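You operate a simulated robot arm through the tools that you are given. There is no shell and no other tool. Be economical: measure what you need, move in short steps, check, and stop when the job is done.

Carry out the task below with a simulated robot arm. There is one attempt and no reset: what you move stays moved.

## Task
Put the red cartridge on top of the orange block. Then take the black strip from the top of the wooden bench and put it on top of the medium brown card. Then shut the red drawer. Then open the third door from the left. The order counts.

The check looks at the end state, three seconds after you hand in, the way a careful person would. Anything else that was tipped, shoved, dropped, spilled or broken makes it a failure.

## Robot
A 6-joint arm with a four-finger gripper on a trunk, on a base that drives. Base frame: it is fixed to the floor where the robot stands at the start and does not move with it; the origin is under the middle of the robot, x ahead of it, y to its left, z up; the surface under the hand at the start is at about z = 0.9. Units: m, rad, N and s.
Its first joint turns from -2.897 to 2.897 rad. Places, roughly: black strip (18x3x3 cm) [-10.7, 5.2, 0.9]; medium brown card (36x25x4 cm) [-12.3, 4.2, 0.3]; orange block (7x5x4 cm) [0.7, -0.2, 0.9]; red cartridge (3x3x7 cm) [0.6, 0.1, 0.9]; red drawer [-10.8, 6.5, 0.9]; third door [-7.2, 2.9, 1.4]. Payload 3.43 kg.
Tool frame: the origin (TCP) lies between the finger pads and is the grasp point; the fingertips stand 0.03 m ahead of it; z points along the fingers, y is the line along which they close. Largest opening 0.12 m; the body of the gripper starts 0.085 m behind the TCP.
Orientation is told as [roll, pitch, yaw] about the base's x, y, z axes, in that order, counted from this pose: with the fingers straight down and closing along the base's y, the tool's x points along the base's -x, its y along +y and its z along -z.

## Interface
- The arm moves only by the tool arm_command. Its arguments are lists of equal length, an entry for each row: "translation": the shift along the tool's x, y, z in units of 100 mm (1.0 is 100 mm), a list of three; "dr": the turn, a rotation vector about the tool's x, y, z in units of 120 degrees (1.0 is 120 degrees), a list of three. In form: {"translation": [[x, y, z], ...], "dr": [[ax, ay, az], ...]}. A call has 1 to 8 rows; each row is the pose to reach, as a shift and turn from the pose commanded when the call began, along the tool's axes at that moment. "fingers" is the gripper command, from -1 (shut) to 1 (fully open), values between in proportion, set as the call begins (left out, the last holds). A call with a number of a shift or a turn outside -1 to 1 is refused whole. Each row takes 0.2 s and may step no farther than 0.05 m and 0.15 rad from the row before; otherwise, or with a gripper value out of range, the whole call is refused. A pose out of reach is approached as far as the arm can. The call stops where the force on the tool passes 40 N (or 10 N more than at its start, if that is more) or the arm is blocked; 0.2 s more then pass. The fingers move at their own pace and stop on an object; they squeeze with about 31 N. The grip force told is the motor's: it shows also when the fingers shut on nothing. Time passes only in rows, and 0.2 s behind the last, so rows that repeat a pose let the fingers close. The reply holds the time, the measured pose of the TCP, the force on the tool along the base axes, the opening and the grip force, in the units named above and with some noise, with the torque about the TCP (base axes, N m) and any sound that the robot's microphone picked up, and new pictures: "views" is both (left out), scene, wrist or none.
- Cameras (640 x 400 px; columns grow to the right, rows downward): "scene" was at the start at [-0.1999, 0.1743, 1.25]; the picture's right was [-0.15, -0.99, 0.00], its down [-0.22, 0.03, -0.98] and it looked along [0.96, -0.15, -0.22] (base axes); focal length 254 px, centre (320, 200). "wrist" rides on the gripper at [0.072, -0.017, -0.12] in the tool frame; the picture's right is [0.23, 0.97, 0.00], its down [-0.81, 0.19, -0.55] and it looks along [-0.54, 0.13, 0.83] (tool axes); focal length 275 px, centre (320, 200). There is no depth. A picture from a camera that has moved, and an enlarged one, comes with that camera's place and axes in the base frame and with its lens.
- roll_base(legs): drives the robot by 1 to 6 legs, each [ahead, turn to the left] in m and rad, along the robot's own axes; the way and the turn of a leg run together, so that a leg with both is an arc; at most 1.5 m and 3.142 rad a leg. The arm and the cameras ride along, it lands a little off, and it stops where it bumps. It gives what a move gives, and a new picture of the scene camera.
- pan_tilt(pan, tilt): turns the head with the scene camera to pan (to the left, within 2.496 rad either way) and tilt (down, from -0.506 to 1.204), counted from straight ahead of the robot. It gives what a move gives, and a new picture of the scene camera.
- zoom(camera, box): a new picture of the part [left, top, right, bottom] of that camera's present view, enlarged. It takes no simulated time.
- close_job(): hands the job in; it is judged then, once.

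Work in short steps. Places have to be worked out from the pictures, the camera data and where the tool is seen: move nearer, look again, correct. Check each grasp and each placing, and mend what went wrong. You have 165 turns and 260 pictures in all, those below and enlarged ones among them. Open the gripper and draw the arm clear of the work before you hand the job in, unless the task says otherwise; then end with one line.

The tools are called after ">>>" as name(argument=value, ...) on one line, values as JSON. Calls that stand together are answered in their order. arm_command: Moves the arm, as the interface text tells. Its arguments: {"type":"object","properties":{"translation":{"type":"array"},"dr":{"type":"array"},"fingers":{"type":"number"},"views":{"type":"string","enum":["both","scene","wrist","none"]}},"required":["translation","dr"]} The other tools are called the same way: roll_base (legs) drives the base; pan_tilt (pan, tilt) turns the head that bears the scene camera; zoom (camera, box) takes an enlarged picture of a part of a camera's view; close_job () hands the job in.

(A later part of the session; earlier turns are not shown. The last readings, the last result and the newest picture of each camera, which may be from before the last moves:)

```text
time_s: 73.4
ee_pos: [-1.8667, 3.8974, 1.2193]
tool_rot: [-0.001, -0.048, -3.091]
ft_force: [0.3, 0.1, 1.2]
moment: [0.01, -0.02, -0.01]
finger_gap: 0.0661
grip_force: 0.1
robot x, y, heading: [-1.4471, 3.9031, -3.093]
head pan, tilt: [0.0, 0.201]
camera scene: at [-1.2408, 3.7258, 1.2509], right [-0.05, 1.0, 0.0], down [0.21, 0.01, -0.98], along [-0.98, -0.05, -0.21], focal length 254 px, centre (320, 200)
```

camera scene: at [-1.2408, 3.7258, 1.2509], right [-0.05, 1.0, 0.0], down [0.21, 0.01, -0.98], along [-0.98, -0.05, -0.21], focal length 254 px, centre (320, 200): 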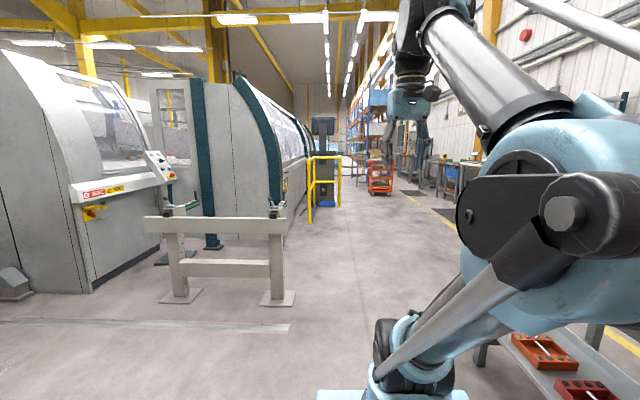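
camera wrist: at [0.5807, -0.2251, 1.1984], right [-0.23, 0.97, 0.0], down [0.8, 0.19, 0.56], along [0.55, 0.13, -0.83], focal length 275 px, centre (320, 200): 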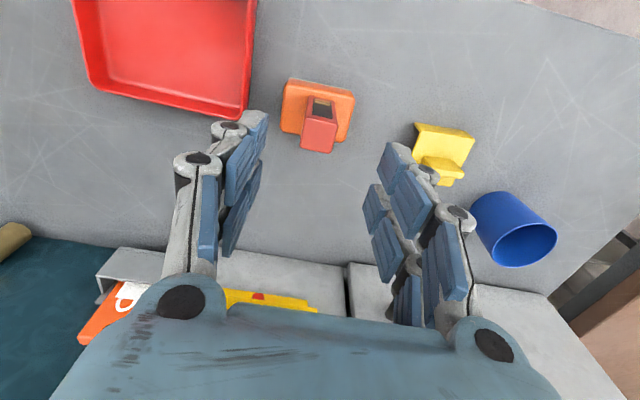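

Clear aisle ahead. I correct the heading by -0.06 and drive 3 m past the barrier.

>>> roll_base(legs=[[0, -0.06], [1.5, 0], [1.5, 0]])

>>> pan_tilt(pan=0.6, tilt=0.1)

```text
time_s: 88.9
ee_pos: [-4.9382, 4.0626, 1.2208]
tool_rot: [-0.002, -0.049, 3.099]
ft_force: [0.2, -0.6, -1.0]
moment: [0.03, 0.0, -0.01]
finger_gap: 0.0657
grip_force: 0.1
robot x, y, heading: [-4.5273, 4.0343, 3.093]
head pan, tilt: [0.0, 0.201]
camera scene: at [-4.332, 3.8329, 1.2509], right [0.05, 1.0, 0.0], down [0.21, -0.01, -0.98], along [-0.98, 0.04, -0.21], focal length 254 px, centre (320, 200)
```

scene: 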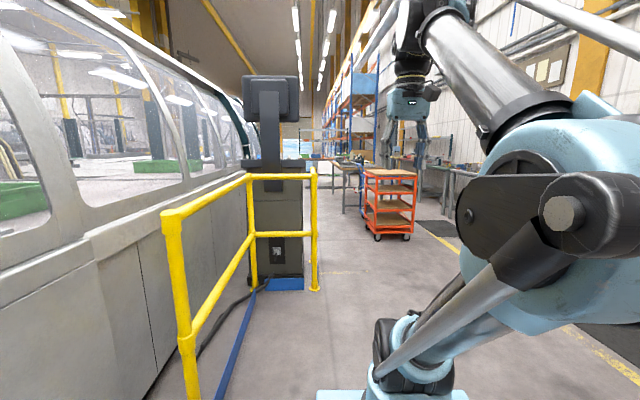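

```text
time_s: 89.9
ee_pos: [-4.9235, 4.0612, 1.2244]
tool_rot: [-0.001, -0.06, 3.097]
ft_force: [1.0, 0.0, 0.4]
moment: [-0.02, 0.03, 0.03]
finger_gap: 0.0661
grip_force: 0.0
robot x, y, heading: [-4.5223, 4.0295, 3.097]
head pan, tilt: [0.6, 0.099]
camera scene: at [-4.3173, 3.7802, 1.2605], right [-0.53, 0.85, -0.01], down [0.1, 0.05, -0.99], along [-0.84, -0.52, -0.11], focal length 254 px, centre (320, 200)
```

scene: 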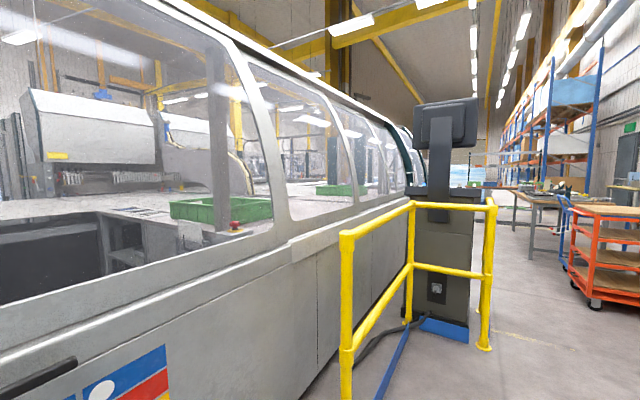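

The yellow guard reaches y≈3.9 at x≈-6.4, and the orange cart starts at about (-7.6, 4.77). I bear right to pass the guard at y≈4.42.

>>> roll_base(legs=[[0, -0.17], [1.4, 0]])

>>> pan_tilt(pan=0.15, tilt=0.35)

```text
time_s: 97.7
ee_pos: [-6.2728, 4.4081, 1.2244]
tool_rot: [0.001, -0.06, 2.949]
ft_force: [0.4, 0.5, 0.3]
moment: [-0.04, -0.01, -0.03]
finger_gap: 0.0661
grip_force: 0.1
robot x, y, heading: [-5.882, 4.3211, 2.946]
head pan, tilt: [0.6, 0.099]
camera scene: at [-5.7137, 4.0398, 1.2605], right [-0.39, 0.92, -0.01], down [0.1, 0.04, -0.99], along [-0.91, -0.39, -0.11], focal length 254 px, centre (320, 200)
```

scene: 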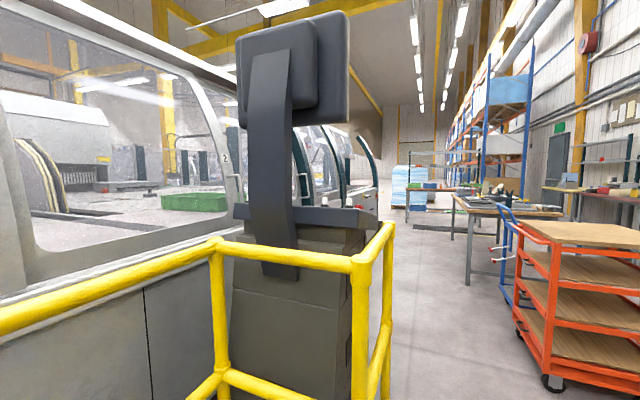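

```text
time_s: 98.6
ee_pos: [-6.2589, 4.4041, 1.2285]
tool_rot: [0.0, -0.071, 2.948]
ft_force: [0.3, 0.2, 0.3]
moment: [-0.01, 0.0, 0.01]
finger_gap: 0.0659
grip_force: 0.0
robot x, y, heading: [-5.8835, 4.3217, 2.949]
head pan, tilt: [0.15, 0.351]
camera scene: at [-5.7218, 4.0802, 1.2369], right [0.04, 1.0, 0.0], down [0.35, -0.02, -0.93], along [-0.93, 0.04, -0.36], focal length 254 px, centre (320, 200)
```

scene: 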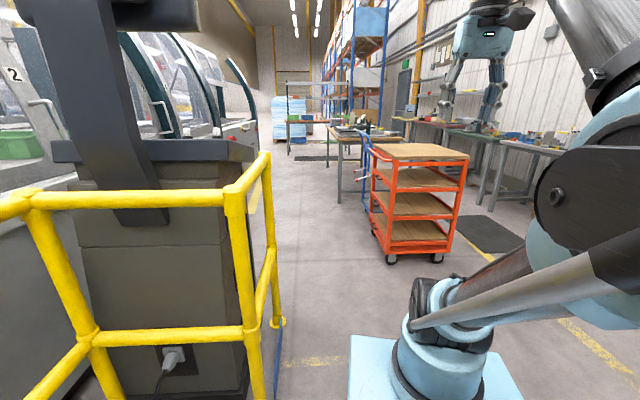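

The guard's far post is at about (-6.9, 3.89) and the cart's near wheel at (-7.5, 4.74), so y≈4.3 is midway. I straighten to -x and drive 1.2 m, then bear left away from the table at y≈4.45.

>>> roll_base(legs=[[0, 0.2], [1.25, 0]])

>>> pan_tilt(pan=0.9, tilt=0.1)

>>> pan_tilt(pan=-0.1, tilt=0.4)

```text
time_s: 105.8
ee_pos: [-7.5144, 4.3671, 1.2284]
tool_rot: [0.0, -0.071, 3.108]
ft_force: [-0.4, -0.1, -0.2]
moment: [-0.01, -0.02, 0.03]
finger_gap: 0.066
grip_force: 0.0
robot x, y, heading: [-7.1357, 4.3461, 3.102]
head pan, tilt: [0.15, 0.351]
camera scene: at [-6.9347, 4.1294, 1.2369], right [-0.11, 0.99, 0.0], down [0.35, 0.04, -0.93], along [-0.93, -0.11, -0.36], focal length 254 px, centre (320, 200)
```

scene: 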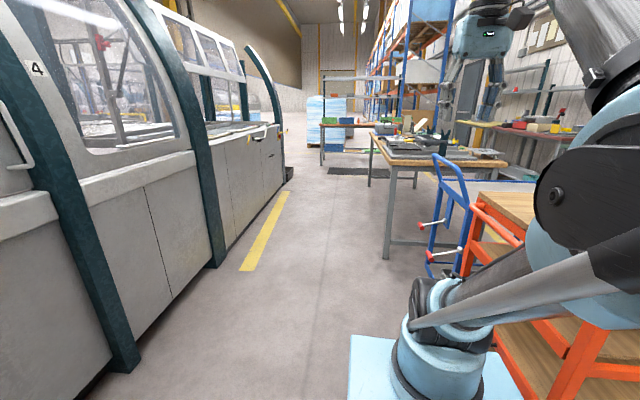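

```text
time_s: 106.9
ee_pos: [-7.4991, 4.3646, 1.233]
tool_rot: [-0.003, -0.084, 3.107]
ft_force: [-0.5, 0.0, 0.3]
moment: [0.02, 0.01, -0.02]
finger_gap: 0.0659
grip_force: 0.1
robot x, y, heading: [-7.1292, 4.3421, 3.105]
head pan, tilt: [0.901, 0.099]
camera scene: at [-6.9024, 4.07, 1.2607], right [-0.76, 0.65, -0.01], down [0.08, 0.08, -0.99], along [-0.65, -0.76, -0.11], focal length 254 px, centre (320, 200)
```

scene: 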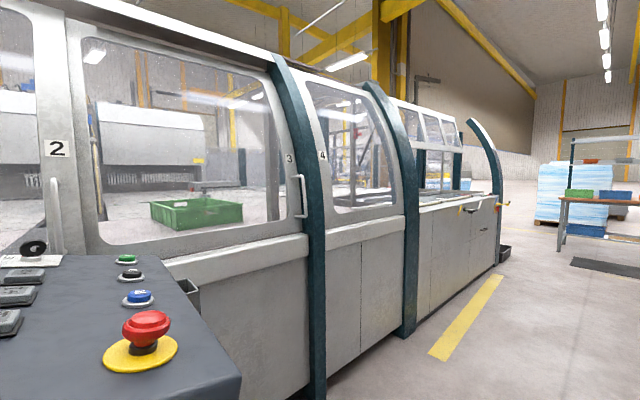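

```text
time_s: 108.2
ee_pos: [-7.4999, 4.3643, 1.2331]
tool_rot: [-0.001, -0.085, 3.107]
ft_force: [-0.4, 0.0, -0.9]
moment: [-0.03, 0.0, 0.02]
finger_gap: 0.0659
grip_force: 0.1
robot x, y, heading: [-7.1316, 4.3427, 3.102]
head pan, tilt: [-0.099, 0.4]
camera scene: at [-6.9339, 4.1524, 1.2323], right [0.14, 0.99, 0.0], down [0.4, -0.05, -0.92], along [-0.91, 0.12, -0.4], focal length 254 px, centre (320, 200)
```

scene: 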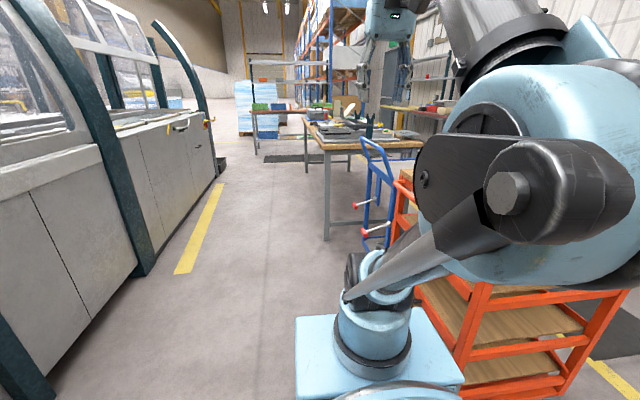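

Third door is labelled "3", with a vertical handle at its right end. The table ahead should be near the strip, so I zoom to identify the benches.

>>> zoom(camera="scene", box=[230, 60, 450, 200])

```text
2.86 times, centred on (340, 130) of scene
camera zoom: at [-6.9339, 4.1524, 1.2323], right [0.14, 0.99, 0.0], down [0.4, -0.05, -0.92], along [-0.91, 0.12, -0.4], focal length 725 px, centre (263, 400)
```

zoom: 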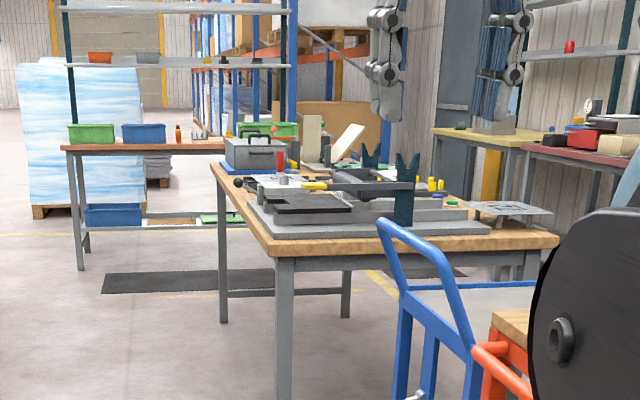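

A jig-laden table is ahead (y from about 4.4, x -8.8 to -10.4), with another bench crosswise beyond it. I bear left and advance to get a clear view.

>>> roll_base(legs=[[0, 0.28], [1.5, 0], [0.4, 0], [0, -0.24]])

>>> pan_tilt(pan=-0.2, tilt=0.2)

>>> pan_tilt(pan=-0.9, tilt=0.2)

```text
time_s: 119.9
ee_pos: [-9.3861, 3.8986, 1.2343]
tool_rot: [-0.001, -0.083, 3.138]
ft_force: [-0.3, -0.4, -0.3]
moment: [0.0, -0.01, 0.0]
finger_gap: 0.0659
grip_force: 0.1
robot x, y, heading: [-9.0158, 3.889, 3.138]
head pan, tilt: [-0.099, 0.4]
camera scene: at [-8.8143, 3.704, 1.2323], right [0.1, 0.99, 0.0], down [0.4, -0.04, -0.92], along [-0.91, 0.1, -0.4], focal length 254 px, centre (320, 200)
```

scene: 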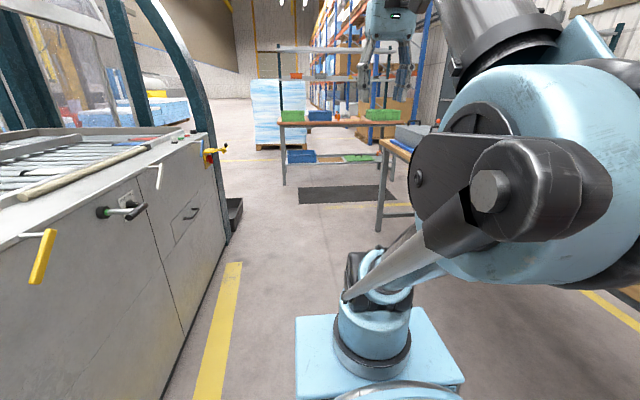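

```text
time_s: 120.7
ee_pos: [-9.3721, 3.898, 1.2371]
tool_rot: [-0.002, -0.095, 3.138]
ft_force: [-0.2, -0.2, -0.4]
moment: [0.01, -0.01, -0.01]
finger_gap: 0.0662
grip_force: 0.0
robot x, y, heading: [-9.0164, 3.8845, 3.132]
head pan, tilt: [-0.201, 0.201]
camera scene: at [-8.8138, 3.7133, 1.2508], right [0.2, 0.98, 0.0], down [0.21, -0.04, -0.98], along [-0.96, 0.2, -0.21], focal length 254 px, centre (320, 200)
```

scene: 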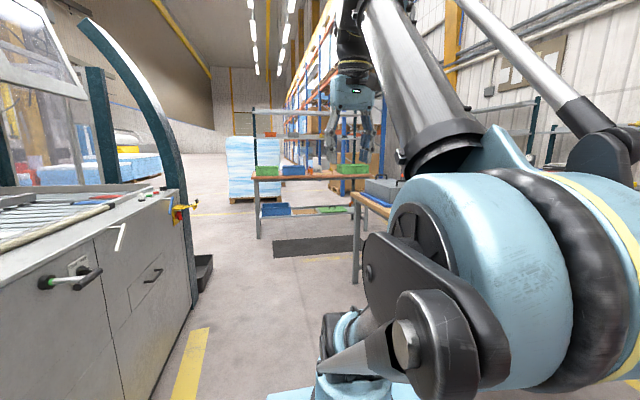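

```text
time_s: 121.7
ee_pos: [-9.3724, 3.8979, 1.2379]
tool_rot: [-0.003, -0.097, 3.137]
ft_force: [-1.0, -0.1, -0.5]
moment: [-0.01, 0.03, 0.0]
finger_gap: 0.0661
grip_force: 0.1
robot x, y, heading: [-9.0158, 3.8849, 3.136]
head pan, tilt: [-0.901, 0.201]
camera scene: at [-8.7801, 3.7676, 1.2513], right [0.79, 0.62, 0.01], down [0.14, -0.16, -0.98], along [-0.6, 0.77, -0.21], focal length 254 px, centre (320, 200)
```

scene: 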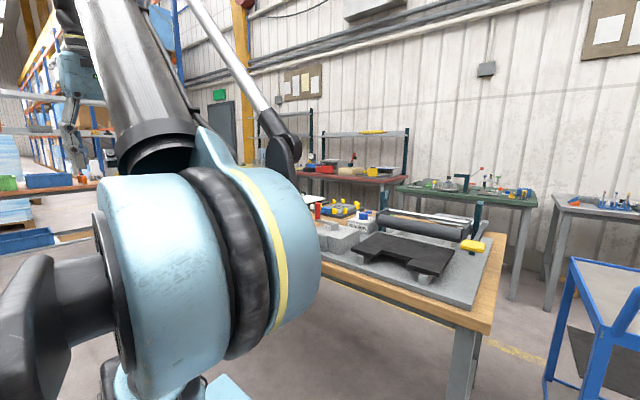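

The wooden table runs to x≈-11, so the strip at (-10.7, 5.2) is near its far end. The crosswise bench at x≈-12.3 has the lower shelf with the card. I drive on to x≈-11.5 and look from there.

>>> roll_base(legs=[[1.3, 0], [1.1, 0]])

>>> pan_tilt(pan=-0.3, tilt=0.6)

>>> pan_tilt(pan=-1.7, tilt=0.3)

```text
time_s: 133.7
ee_pos: [-11.7695, 3.979, 1.2375]
tool_rot: [-0.001, -0.097, 3.101]
ft_force: [-0.1, -0.3, -0.6]
moment: [0.01, 0.0, -0.01]
finger_gap: 0.0661
grip_force: 0.1
robot x, y, heading: [-11.4162, 3.9535, 3.098]
head pan, tilt: [-0.901, 0.201]
camera scene: at [-11.1838, 3.8265, 1.2513], right [0.81, 0.59, 0.01], down [0.13, -0.16, -0.98], along [-0.57, 0.79, -0.21], focal length 254 px, centre (320, 200)
```

scene: 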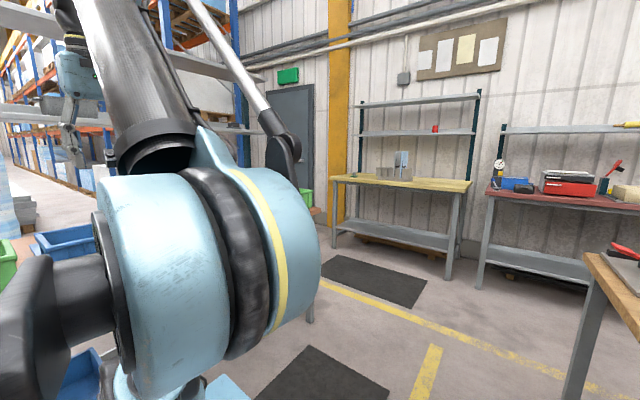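

```text
time_s: 134.7
ee_pos: [-11.7552, 3.977, 1.2429]
tool_rot: [-0.002, -0.108, 3.1]
ft_force: [0.1, 0.3, 0.8]
moment: [-0.03, 0.0, 0.01]
finger_gap: 0.0655
grip_force: 0.1
robot x, y, heading: [-11.4173, 3.9562, 3.099]
head pan, tilt: [-0.3, 0.6]
camera scene: at [-11.2118, 3.7809, 1.2142], right [0.34, 0.94, 0.0], down [0.54, -0.19, -0.82], along [-0.77, 0.28, -0.57], focal length 254 px, centre (320, 200)
```

scene: 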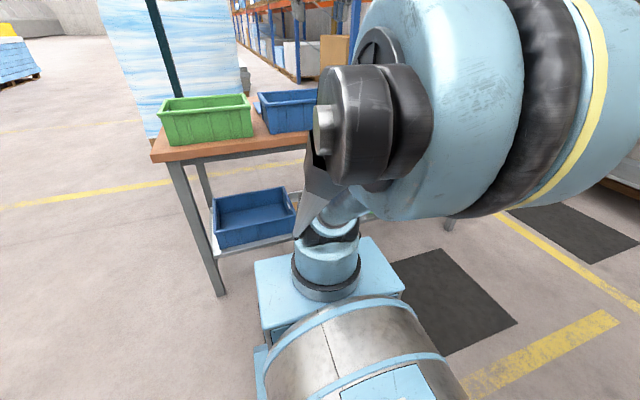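

```text
time_s: 136.2
ee_pos: [-11.7562, 3.9775, 1.2419]
tool_rot: [-0.003, -0.109, 3.099]
ft_force: [0.7, 0.1, -0.8]
moment: [0.0, 0.0, 0.0]
finger_gap: 0.0659
grip_force: 0.1
robot x, y, heading: [-11.414, 3.9578, 3.097]
head pan, tilt: [-1.7, 0.3]
camera scene: at [-11.113, 3.843, 1.2429], right [0.99, -0.17, 0.01], down [-0.04, -0.29, -0.96], along [0.17, 0.94, -0.29], focal length 254 px, centre (320, 200)
```

scene: 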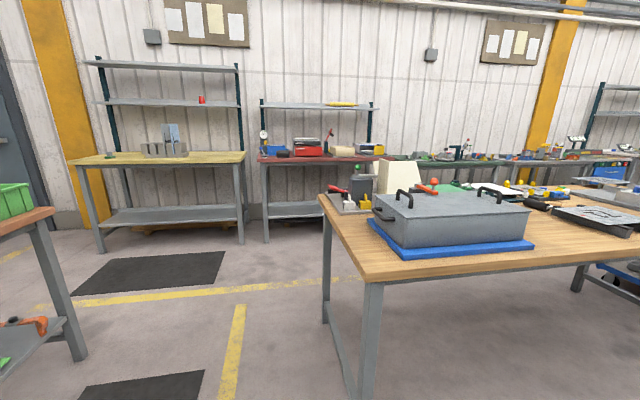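

The table end is at x≈-10.92. I zoom in on the strip area and on the red box on the bench behind.

>>> zoom(camera="scene", box=[310, 150, 470, 250])

>>> zoom(camera="scene", box=[240, 110, 400, 210])

```text
4.00 times, centred on (390, 200) of scene
camera zoom: at [-11.113, 3.843, 1.2429], right [0.99, -0.17, 0.01], down [-0.04, -0.29, -0.96], along [0.17, 0.94, -0.29], focal length 1016 px, centre (40, 200)
```

zoom: 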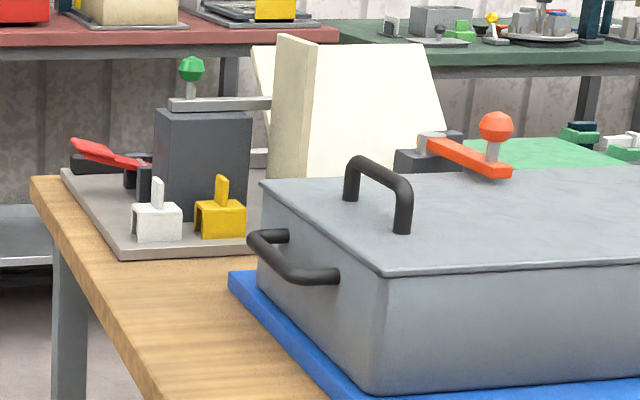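

```text
4.00 times, centred on (320, 160) of scene
camera zoom: at [-11.113, 3.843, 1.2429], right [0.99, -0.17, 0.01], down [-0.04, -0.29, -0.96], along [0.17, 0.94, -0.29], focal length 1016 px, centre (320, 360)
```

zoom: 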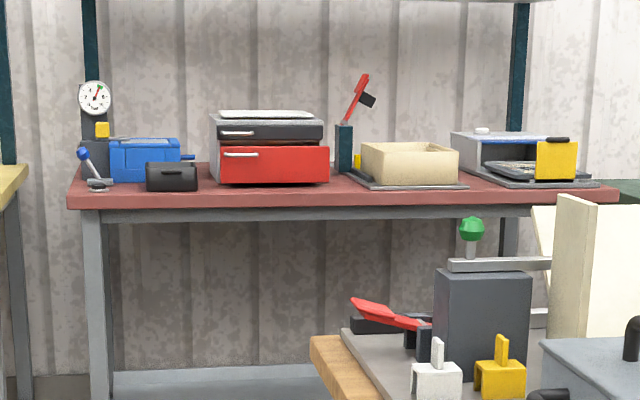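

The red drawer is the pulled-out lower drawer of the box on the red bench. The strip must be hidden behind the jig, so I turn right and drive between the benches to y≈5.2 to see the table end.

>>> roll_base(legs=[[0.05, 0], [0, -0.8], [0, -0.73], [0.6, 0], [0.6, 0]])

>>> pan_tilt(pan=-1.2, tilt=0.5)

```text
time_s: 141.6
ee_pos: [-11.4717, 4.2695, 1.2498]
tool_rot: [-0.005, -0.133, 1.594]
ft_force: [1.5, -1.0, -0.1]
moment: [0.09, 0.08, 0.04]
finger_gap: 0.0661
grip_force: 0.0
robot x, y, heading: [-11.4685, 3.962, 1.595]
head pan, tilt: [-1.7, 0.3]
stopped in leg 3: the robot was blocked; the commanded pose is now the measured one
camera scene: at [-11.5586, 3.6468, 1.2425], right [-0.1, -0.99, 0.01], down [-0.29, 0.02, -0.96], along [0.95, -0.1, -0.29], focal length 254 px, centre (320, 200)
```

scene: 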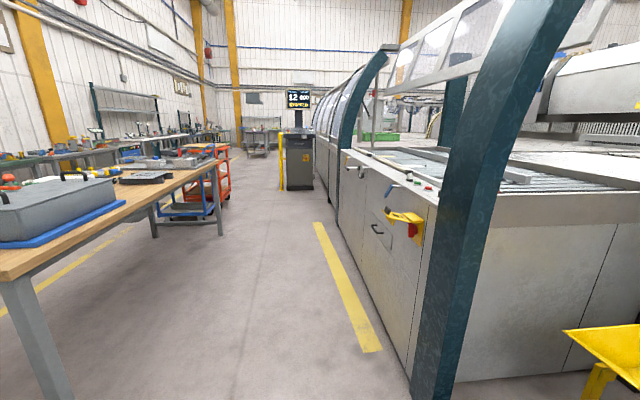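

```text
time_s: 142.5
ee_pos: [-11.4718, 4.2713, 1.2496]
tool_rot: [-0.006, -0.131, 1.598]
ft_force: [1.2, 0.5, -0.7]
moment: [0.04, -0.01, -0.02]
finger_gap: 0.0657
grip_force: 0.0
robot x, y, heading: [-11.4721, 3.958, 1.601]
head pan, tilt: [-1.201, 0.499]
camera scene: at [-11.5682, 3.6934, 1.224], right [0.38, -0.92, 0.01], down [-0.44, -0.2, -0.88], along [0.81, 0.33, -0.48], focal length 254 px, centre (320, 200)
```

scene: 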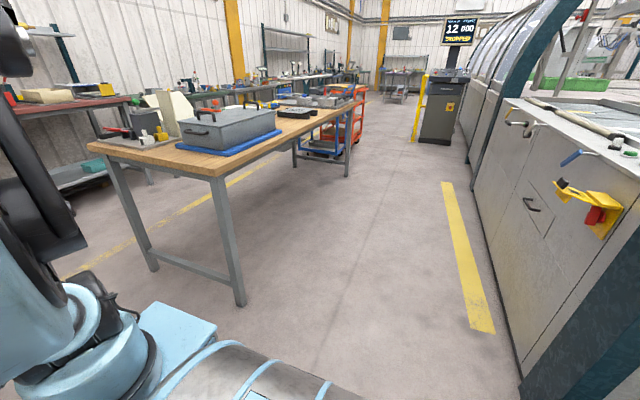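

The turn stopped with "blocked" just at the end. I look to the left at the crosswise bench to see what was touched.

>>> pan_tilt(pan=1.2, tilt=0.7)

>>> pan_tilt(pan=0.0, tilt=0.5)

```text
time_s: 144.7
ee_pos: [-11.4728, 4.2726, 1.2505]
tool_rot: [-0.006, -0.131, 1.595]
ft_force: [-0.1, 0.5, -0.1]
moment: [-0.05, 0.01, 0.02]
finger_gap: 0.0658
grip_force: 0.2
robot x, y, heading: [-11.4726, 3.9562, 1.596]
head pan, tilt: [1.201, 0.7]
camera scene: at [-11.7321, 3.6868, 1.2063], right [0.34, 0.94, -0.01], down [0.61, -0.23, -0.76], along [-0.72, 0.25, -0.65], focal length 254 px, centre (320, 200)
```

scene: 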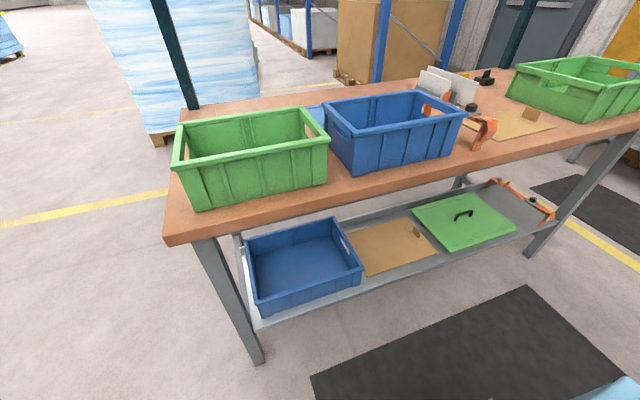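

```text
time_s: 146.1
ee_pos: [-11.4726, 4.2719, 1.2488]
tool_rot: [-0.006, -0.132, 1.598]
ft_force: [-0.1, 0.7, 0.0]
moment: [0.01, 0.0, -0.01]
finger_gap: 0.0659
grip_force: 0.0
robot x, y, heading: [-11.4726, 3.9598, 1.596]
head pan, tilt: [0.0, 0.499]
camera scene: at [-11.6546, 3.7493, 1.2232], right [1.0, 0.03, 0.0], down [0.01, -0.49, -0.87], along [-0.02, 0.87, -0.49], focal length 254 px, centre (320, 200)
```

scene: 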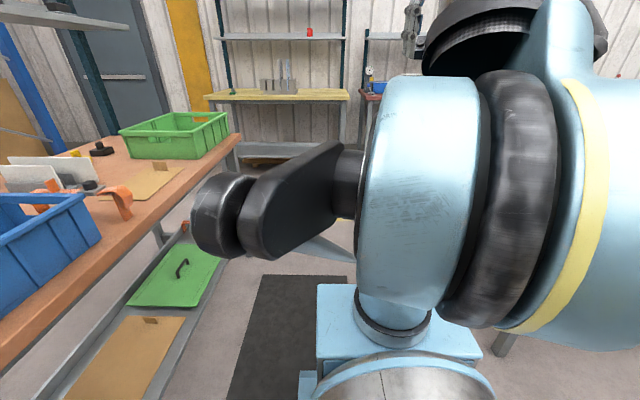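

The arm had folded back so far that its elbow met the robot's own mast; nothing in the room was touched. I can also see the brown card with a small tab on the lower shelf. I extend the arm ahead again and level the tool.

>>> arm_command(translation=[[-0.3, 0, 0], [-0.6, 0, 0], [-1, 0, 0]], dr=[[0, 0.02, 0], [0, 0.04, 0], [0, 0.063, 0]], views="none")

>>> roll_base(legs=[[0, -0.025], [0.6, 0], [0.35, 0]])

>>> pan_tilt(pan=-1.2, tilt=0.4)

```text
time_s: 146.9
ee_pos: [-11.474, 4.3694, 1.2626]
tool_rot: [-0.004, 0.0, 1.596]
ft_force: [0.7, -0.3, 0.6]
moment: [0.06, 0.0, 0.0]
finger_gap: 0.0661
grip_force: 0.0
robot x, y, heading: [-11.4741, 3.9562, 1.596]
head pan, tilt: [0.0, 0.499]
```

```text
time_s: 152.5
ee_pos: [-11.4795, 5.3053, 1.262]
tool_rot: [-0.003, 0.0, 1.591]
ft_force: [-0.2, 0.5, 0.8]
moment: [0.02, 0.02, 0.01]
finger_gap: 0.0662
grip_force: 0.0
robot x, y, heading: [-11.4816, 4.8936, 1.585]
head pan, tilt: [0.0, 0.499]
camera scene: at [-11.6658, 4.6858, 1.2232], right [1.0, 0.02, 0.0], down [0.01, -0.49, -0.87], along [-0.02, 0.87, -0.49], focal length 254 px, centre (320, 200)
```

scene: 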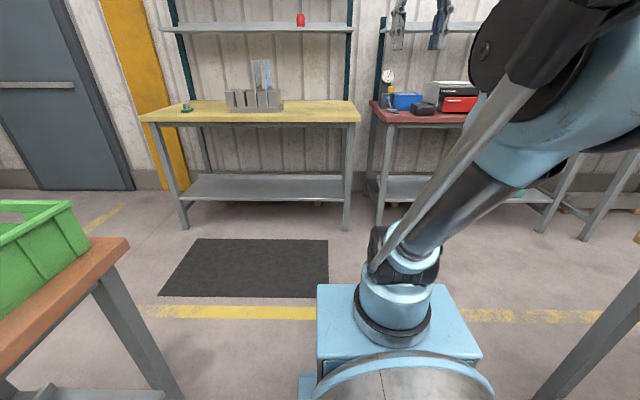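

```text
time_s: 153.9
ee_pos: [-11.4814, 5.2883, 1.267]
tool_rot: [-0.003, -0.011, 1.588]
ft_force: [-0.6, 1.0, 0.0]
moment: [0.0, -0.01, -0.01]
finger_gap: 0.0662
grip_force: 0.0
robot x, y, heading: [-11.4833, 4.8953, 1.59]
head pan, tilt: [-1.201, 0.4]
camera scene: at [-11.5784, 4.6301, 1.2331], right [0.38, -0.93, 0.01], down [-0.36, -0.16, -0.92], along [0.85, 0.34, -0.39], focal length 254 px, centre (320, 200)
```

scene: 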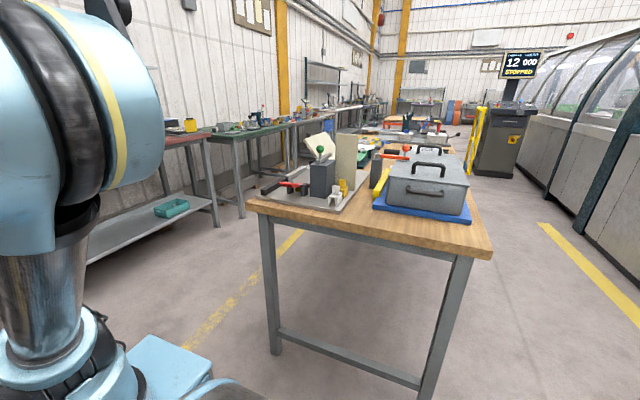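

>>> zoom(camera="scene", box=[240, 120, 400, 220])

```text
4.00 times, centred on (320, 170) of scene
camera zoom: at [-11.5784, 4.6301, 1.2331], right [0.38, -0.93, 0.01], down [-0.36, -0.16, -0.92], along [0.85, 0.34, -0.39], focal length 1016 px, centre (320, 320)
```

zoom: 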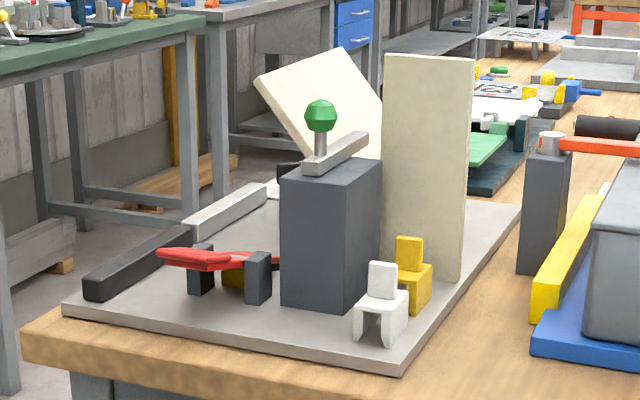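

The black strip is now visible: it runs along x at the +y edge of the jig plate, about x -10.92 to -10.75, y≈5.1, and a red-handled clamp stands beside it. I drive 0.2 m ahead and turn to face +x.

>>> roll_base(legs=[[0.22, 0], [0, -0.8], [0, -0.79]])

>>> pan_tilt(pan=0.1, tilt=0.4)

```text
time_s: 160.2
ee_pos: [-11.0892, 5.1143, 1.2663]
tool_rot: [-0.004, -0.012, 0.026]
ft_force: [0.2, 0.4, -0.1]
moment: [-0.01, 0.03, 0.01]
finger_gap: 0.0658
grip_force: 0.1
robot x, y, heading: [-11.4842, 5.1202, 0.021]
head pan, tilt: [-1.201, 0.4]
camera scene: at [-11.7467, 5.2158, 1.2331], right [-0.92, -0.38, 0.01], down [-0.16, 0.36, -0.92], along [0.35, -0.85, -0.39], focal length 254 px, centre (320, 200)
```

scene: 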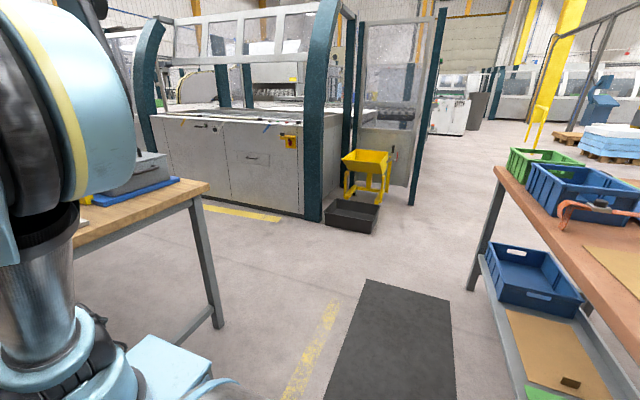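

```text
time_s: 161.7
ee_pos: [-11.104, 5.1146, 1.2699]
tool_rot: [-0.002, -0.024, 0.024]
ft_force: [-0.2, 0.2, 0.0]
moment: [-0.01, 0.0, 0.01]
finger_gap: 0.0661
grip_force: 0.0
robot x, y, heading: [-11.4868, 5.1199, 0.027]
head pan, tilt: [0.099, 0.4]
camera scene: at [-11.6903, 5.3128, 1.2323], right [0.12, -0.99, 0.0], down [-0.4, -0.05, -0.92], along [0.91, 0.11, -0.4], focal length 254 px, centre (320, 200)
```

scene: 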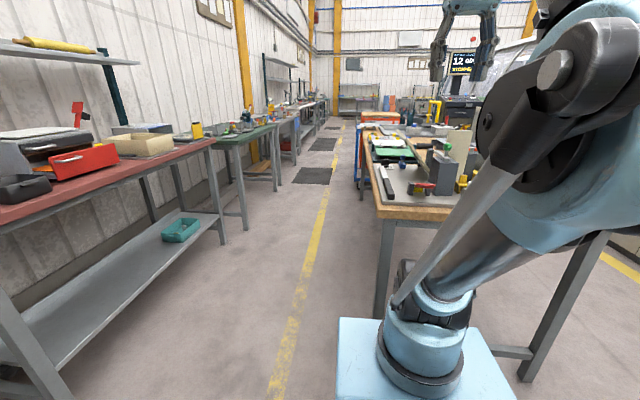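

>>> zoom(camera="scene", box=[350, 120, 490, 230])

>>> zoom(camera="wrist", box=[0, 0, 640, 400])

```text
3.64 times, centred on (420, 175) of scene
camera zoom: at [-11.6903, 5.3128, 1.2323], right [0.12, -0.99, 0.0], down [-0.4, -0.05, -0.92], along [0.91, 0.11, -0.4], focal length 923 px, centre (-44, 291)
```

zoom: 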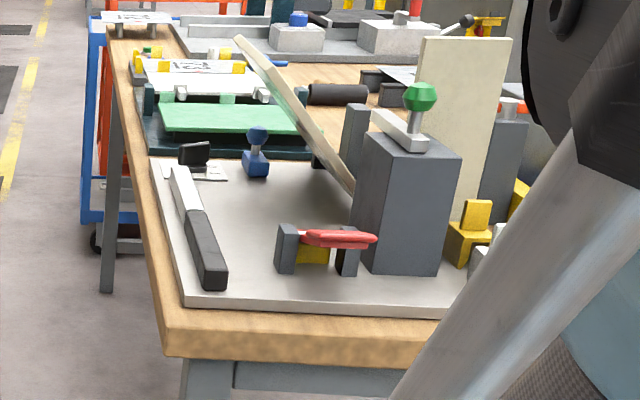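

```text
1.00 times, centred on (320, 200) of wrist (not enlarged: the box is as wide or as high as the picture)
camera zoom: at [-11.1771, 5.0958, 1.3891], right [-0.25, 0.97, -0.01], down [0.79, 0.21, 0.57], along [0.55, 0.14, -0.82], focal length 275 px, centre (320, 200)
```

zoom: 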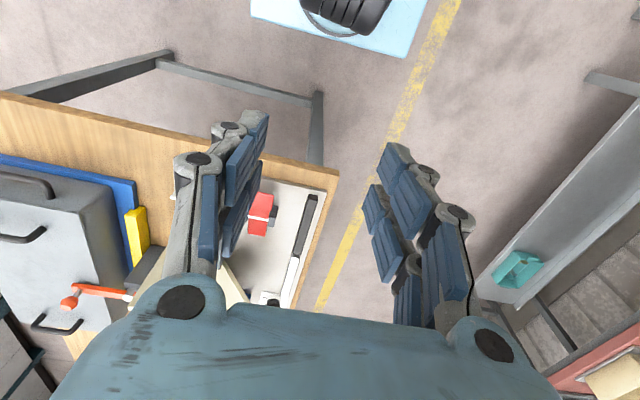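

The black strip is about (-10.80, 5.16), with a grey strip end to end behind it. I'll grasp with the tool tilted about 42° forward, so the strip stays level when I later reach under the bench top to the shelf. I tilt while moving forward.

>>> arm_command(translation=[[-0.2, 0.08, 0.1], [-0.4, 0.16, 0.2], [-0.6, 0.24, 0.3], [-0.8, 0.32, 0.4], [-1.0, 0.4, 0.5]], dr=[[0, -0.07, 0], [0, -0.14, 0], [0, -0.21, 0], [0, -0.28, 0], [0, -0.35, 0]])

```text
time_s: 162.9
ee_pos: [-11.0026, 5.1518, 1.2211]
tool_rot: [-0.006, -0.759, 0.03]
ft_force: [-0.4, 0.1, -0.2]
moment: [-0.01, 0.0, 0.0]
finger_gap: 0.0659
grip_force: 0.1
robot x, y, heading: [-11.4882, 5.122, 0.023]
head pan, tilt: [0.099, 0.4]
camera scene: at [-11.6903, 5.3128, 1.2323], right [0.12, -0.99, 0.0], down [-0.4, -0.05, -0.92], along [0.91, 0.11, -0.4], focal length 254 px, centre (320, 200)
camera wrist: at [-11.1357, 5.1311, 1.2598], right [-0.19, 0.97, -0.16], down [0.2, 0.2, 0.96], along [0.96, 0.15, -0.23], focal length 275 px, centre (320, 200)
```

scene: 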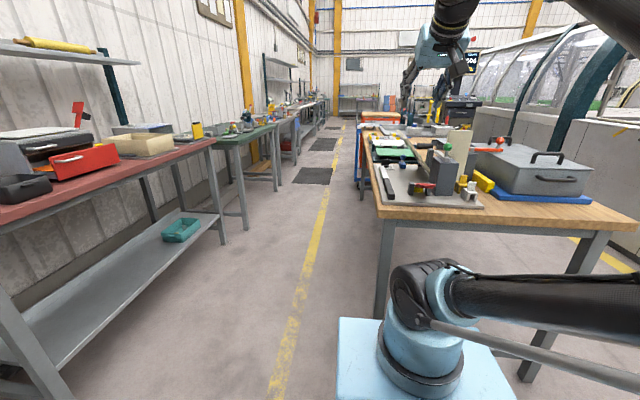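
wrist: 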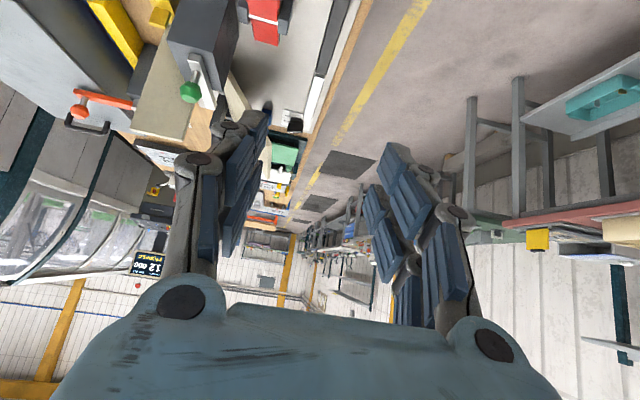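

The strip's far end is at x≈-10.72, y≈5.165, so its centre is about (-10.81, 5.16). Moving along the tool axis leads right to it. I advance 0.18 m along the tool and check.

>>> arm_command(translation=[[0, 0.02, 0.45], [0, 0.04, 0.9]], dr=[[0, 0, 0], [0, 0, 0]], views="none")

>>> arm_command(translation=[[0, 0.02, 0.45], [0, 0.03, 0.9]], dr=[[0, 0, 0], [0, 0, 0]], views="wrist")

>>> zoom(camera="scene", box=[350, 120, 490, 230])

```text
time_s: 163.5
ee_pos: [-10.9428, 5.1597, 1.1544]
tool_rot: [-0.005, -0.757, 0.029]
ft_force: [0.8, 0.8, 0.3]
moment: [-0.01, 0.04, -0.02]
finger_gap: 0.066
grip_force: 0.1
robot x, y, heading: [-11.4872, 5.1214, 0.023]
head pan, tilt: [0.099, 0.4]
```

```text
time_s: 164.1
ee_pos: [-10.8799, 5.1671, 1.0911]
tool_rot: [-0.007, -0.757, 0.028]
ft_force: [-1.1, -0.3, -0.2]
moment: [-0.01, -0.06, 0.02]
finger_gap: 0.0658
grip_force: 0.0
robot x, y, heading: [-11.4854, 5.1234, 0.022]
head pan, tilt: [0.099, 0.4]
camera wrist: at [-11.0136, 5.1468, 1.1284], right [-0.19, 0.97, -0.16], down [0.2, 0.2, 0.96], along [0.96, 0.15, -0.24], focal length 275 px, centre (320, 200)
```

wrist: 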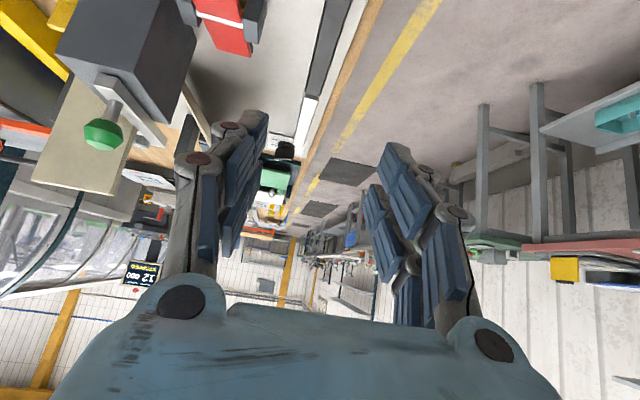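

```text
3.64 times, centred on (420, 175) of scene
camera zoom: at [-11.6906, 5.3128, 1.2323], right [0.12, -0.99, 0.0], down [-0.4, -0.05, -0.92], along [0.91, 0.11, -0.4], focal length 923 px, centre (-44, 291)
```

zoom: 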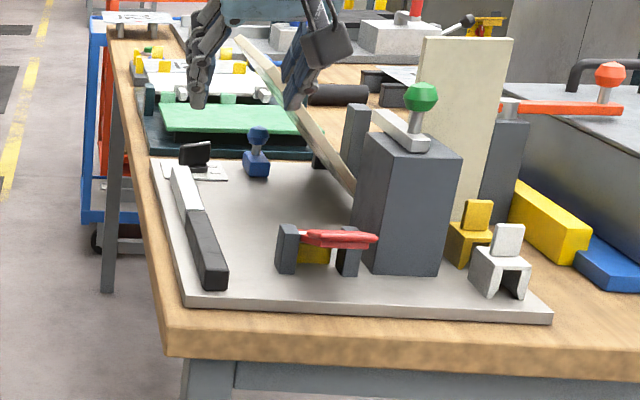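

Both estimates agree: strip at y≈5.165, far end x≈-10.73. I lower to z≈0.99 over x≈-10.82, with fingers straddling.

>>> arm_command(translation=[[0.2, -0.01, 0.35], [0.4, -0.01, 0.75], [0.4, -0.01, 1.0]], dr=[[0, 0, 0], [0, 0, 0], [0, 0, 0]], views="wrist")

>>> zoom(camera="scene", box=[350, 120, 470, 210])

```text
time_s: 164.9
ee_pos: [-10.8422, 5.1631, 0.9912]
tool_rot: [-0.007, -0.757, 0.027]
ft_force: [-1.0, 0.7, 0.1]
moment: [-0.01, -0.02, 0.04]
finger_gap: 0.0661
grip_force: 0.0
robot x, y, heading: [-11.4859, 5.119, 0.028]
head pan, tilt: [0.099, 0.4]
camera wrist: at [-10.975, 5.1424, 1.0297], right [-0.19, 0.97, -0.16], down [0.2, 0.2, 0.96], along [0.96, 0.15, -0.24], focal length 275 px, centre (320, 200)
```

wrist: 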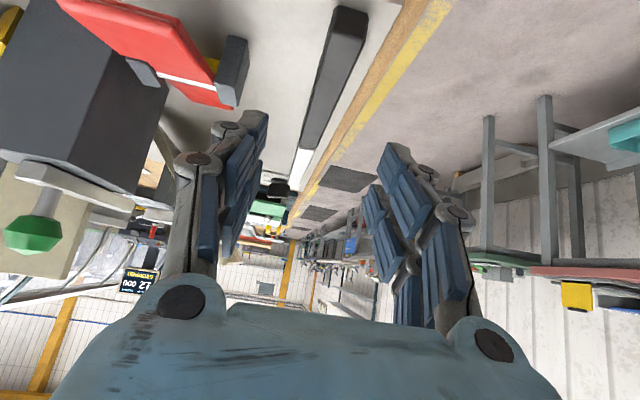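

```text
4.44 times, centred on (410, 165) of scene
camera zoom: at [-11.6904, 5.3128, 1.2323], right [0.12, -0.99, 0.0], down [-0.4, -0.05, -0.92], along [0.91, 0.11, -0.4], focal length 1128 px, centre (-80, 356)
```

zoom: 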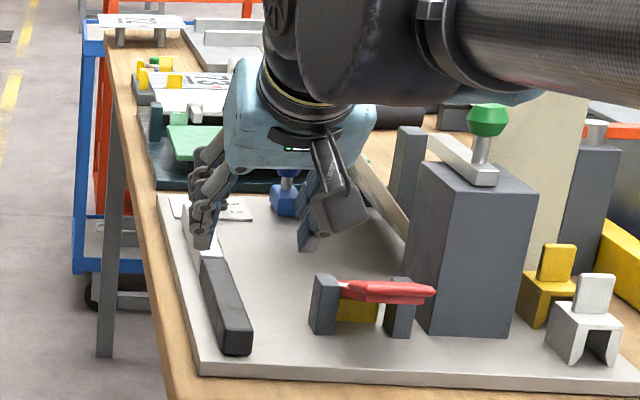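

The frame-to-frame parallax shows the strip's top is lower than I assumed: z≈0.887, with the strip from x -10.83 to -10.65 and y≈5.168. I advance along the tool axis 0.08 m and check again.

>>> arm_command(translation=[[0, 0.02, 0.4], [0, 0.03, 0.8]], dr=[[0, 0, 0], [0, 0, 0]], views="wrist")

>>> zoom(camera="scene", box=[350, 120, 470, 210])

```text
time_s: 165.5
ee_pos: [-10.7879, 5.1676, 0.9309]
tool_rot: [-0.006, -0.759, 0.028]
ft_force: [-0.1, 0.6, 0.4]
moment: [-0.02, -0.05, 0.04]
finger_gap: 0.0658
grip_force: 0.0
robot x, y, heading: [-11.4847, 5.1194, 0.026]
head pan, tilt: [0.099, 0.4]
camera wrist: at [-10.9209, 5.1456, 0.9703], right [-0.19, 0.97, -0.16], down [0.2, 0.2, 0.96], along [0.96, 0.15, -0.24], focal length 275 px, centre (320, 200)
```

wrist: 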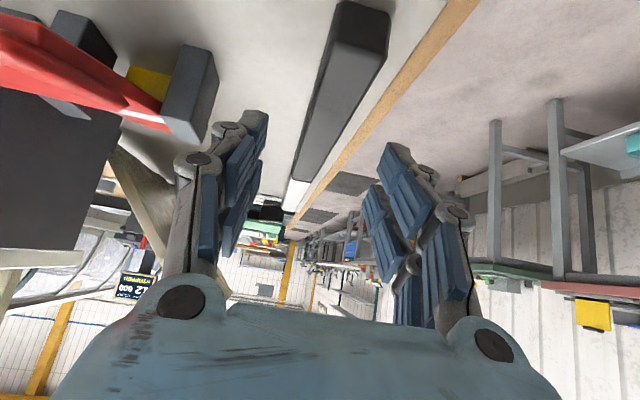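

```text
4.44 times, centred on (410, 165) of scene
camera zoom: at [-11.6905, 5.3128, 1.2323], right [0.12, -0.99, 0.0], down [-0.4, -0.05, -0.92], along [0.91, 0.11, -0.4], focal length 1128 px, centre (-80, 356)
```

zoom: 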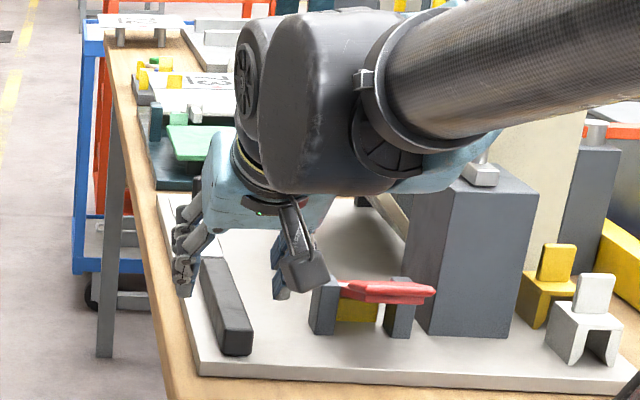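

Confirmed: strip top at z≈0.887, centre about (-10.74, 5.166). I advance the final 6 cm, watching for contact.

>>> arm_command(translation=[[-0.04, -0.02, 0.3], [-0.08, -0.03, 0.5], [-0.08, -0.03, 0.6]], dr=[[0, 0, 0], [0, 0, 0], [0, 0, 0]], views="wrist")

>>> zoom(camera="scene", box=[350, 120, 470, 210])

```text
time_s: 166.3
ee_pos: [-10.7392, 5.1651, 0.8972]
tool_rot: [-0.006, -0.759, 0.031]
ft_force: [-4.1, -6.7, 32.5]
moment: [-1.49, 0.1, -0.26]
finger_gap: 0.0787
grip_force: 9.3
robot x, y, heading: [-11.4874, 5.1215, 0.024]
head pan, tilt: [0.099, 0.4]
camera wrist: at [-10.8722, 5.1443, 0.9347], right [-0.19, 0.97, -0.16], down [0.2, 0.2, 0.96], along [0.96, 0.15, -0.23], focal length 275 px, centre (320, 200)
```

wrist: 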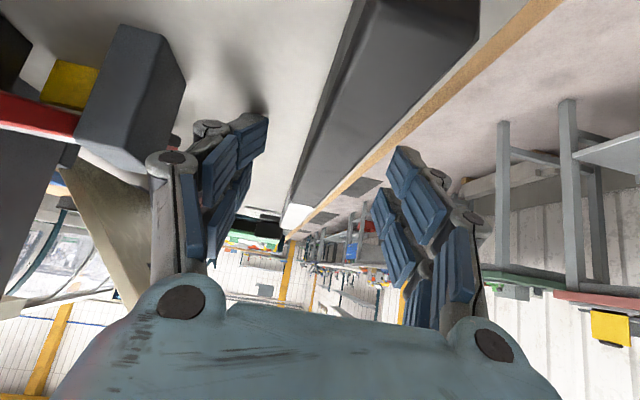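

```text
4.44 times, centred on (410, 165) of scene
camera zoom: at [-11.6914, 5.3126, 1.2322], right [0.12, -0.99, 0.0], down [-0.4, -0.05, -0.92], along [0.91, 0.11, -0.4], focal length 1128 px, centre (-80, 356)
```

zoom: 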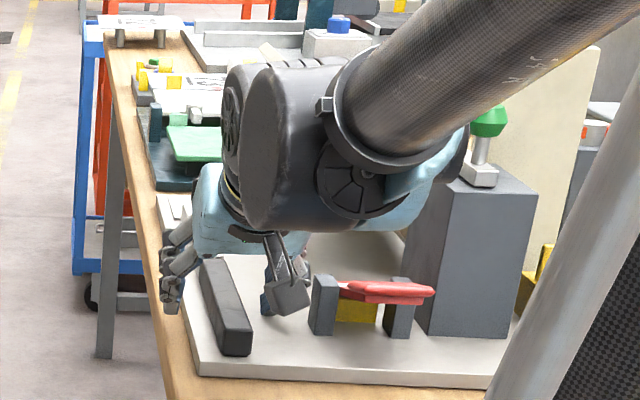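

The -y fingertip touched the plate (Fz 32 N), so it is at full depth. I raise 7 mm and close on the strip.

>>> arm_command(translation=[[-0.05, 0, -0.05]], dr=[[0, 0, 0]], views="none")

>>> arm_command(translation=[[0, 0, 0], [0, 0, 0], [0, 0, 0]], dr=[[0, 0, 0], [0, 0, 0], [0, 0, 0]], fingers=-1, views="wrist")

>>> zoom(camera="scene", box=[350, 120, 470, 210])

```text
time_s: 166.7
ee_pos: [-10.7381, 5.1672, 0.9012]
tool_rot: [-0.004, -0.757, 0.027]
ft_force: [0.3, 0.4, 0.3]
moment: [-0.01, 0.03, -0.02]
finger_gap: 0.0667
grip_force: 0.0
robot x, y, heading: [-11.4855, 5.1216, 0.024]
head pan, tilt: [0.099, 0.4]
```

```text
time_s: 167.5
ee_pos: [-10.7383, 5.1659, 0.9016]
tool_rot: [-0.006, -0.758, 0.028]
ft_force: [1.4, -3.2, 13.5]
moment: [0.08, -0.36, -0.04]
finger_gap: 0.0238
grip_force: 31.2
robot x, y, heading: [-11.4826, 5.1209, 0.022]
head pan, tilt: [0.099, 0.4]
camera wrist: at [-10.8721, 5.1452, 0.9408], right [-0.19, 0.97, -0.16], down [0.2, 0.2, 0.96], along [0.96, 0.15, -0.24], focal length 275 px, centre (320, 200)
```

wrist: 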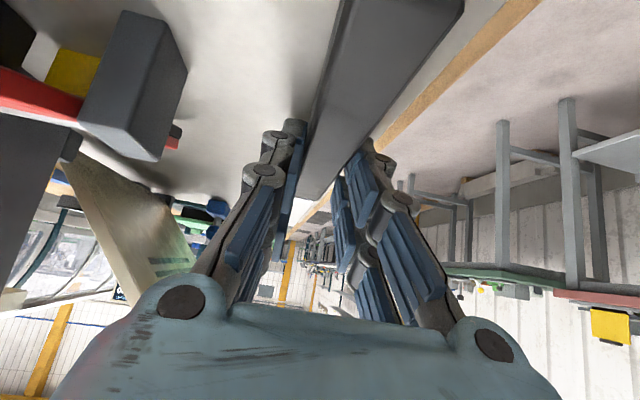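

```text
4.44 times, centred on (410, 165) of scene
camera zoom: at [-11.6906, 5.3127, 1.2323], right [0.12, -0.99, 0.0], down [-0.4, -0.05, -0.92], along [0.91, 0.11, -0.4], focal length 1128 px, centre (-80, 356)
```

zoom: 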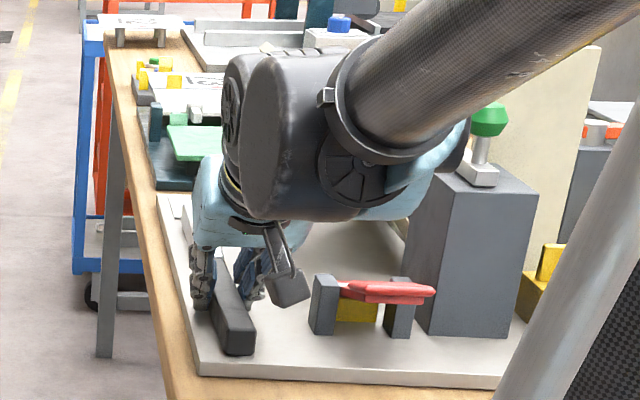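

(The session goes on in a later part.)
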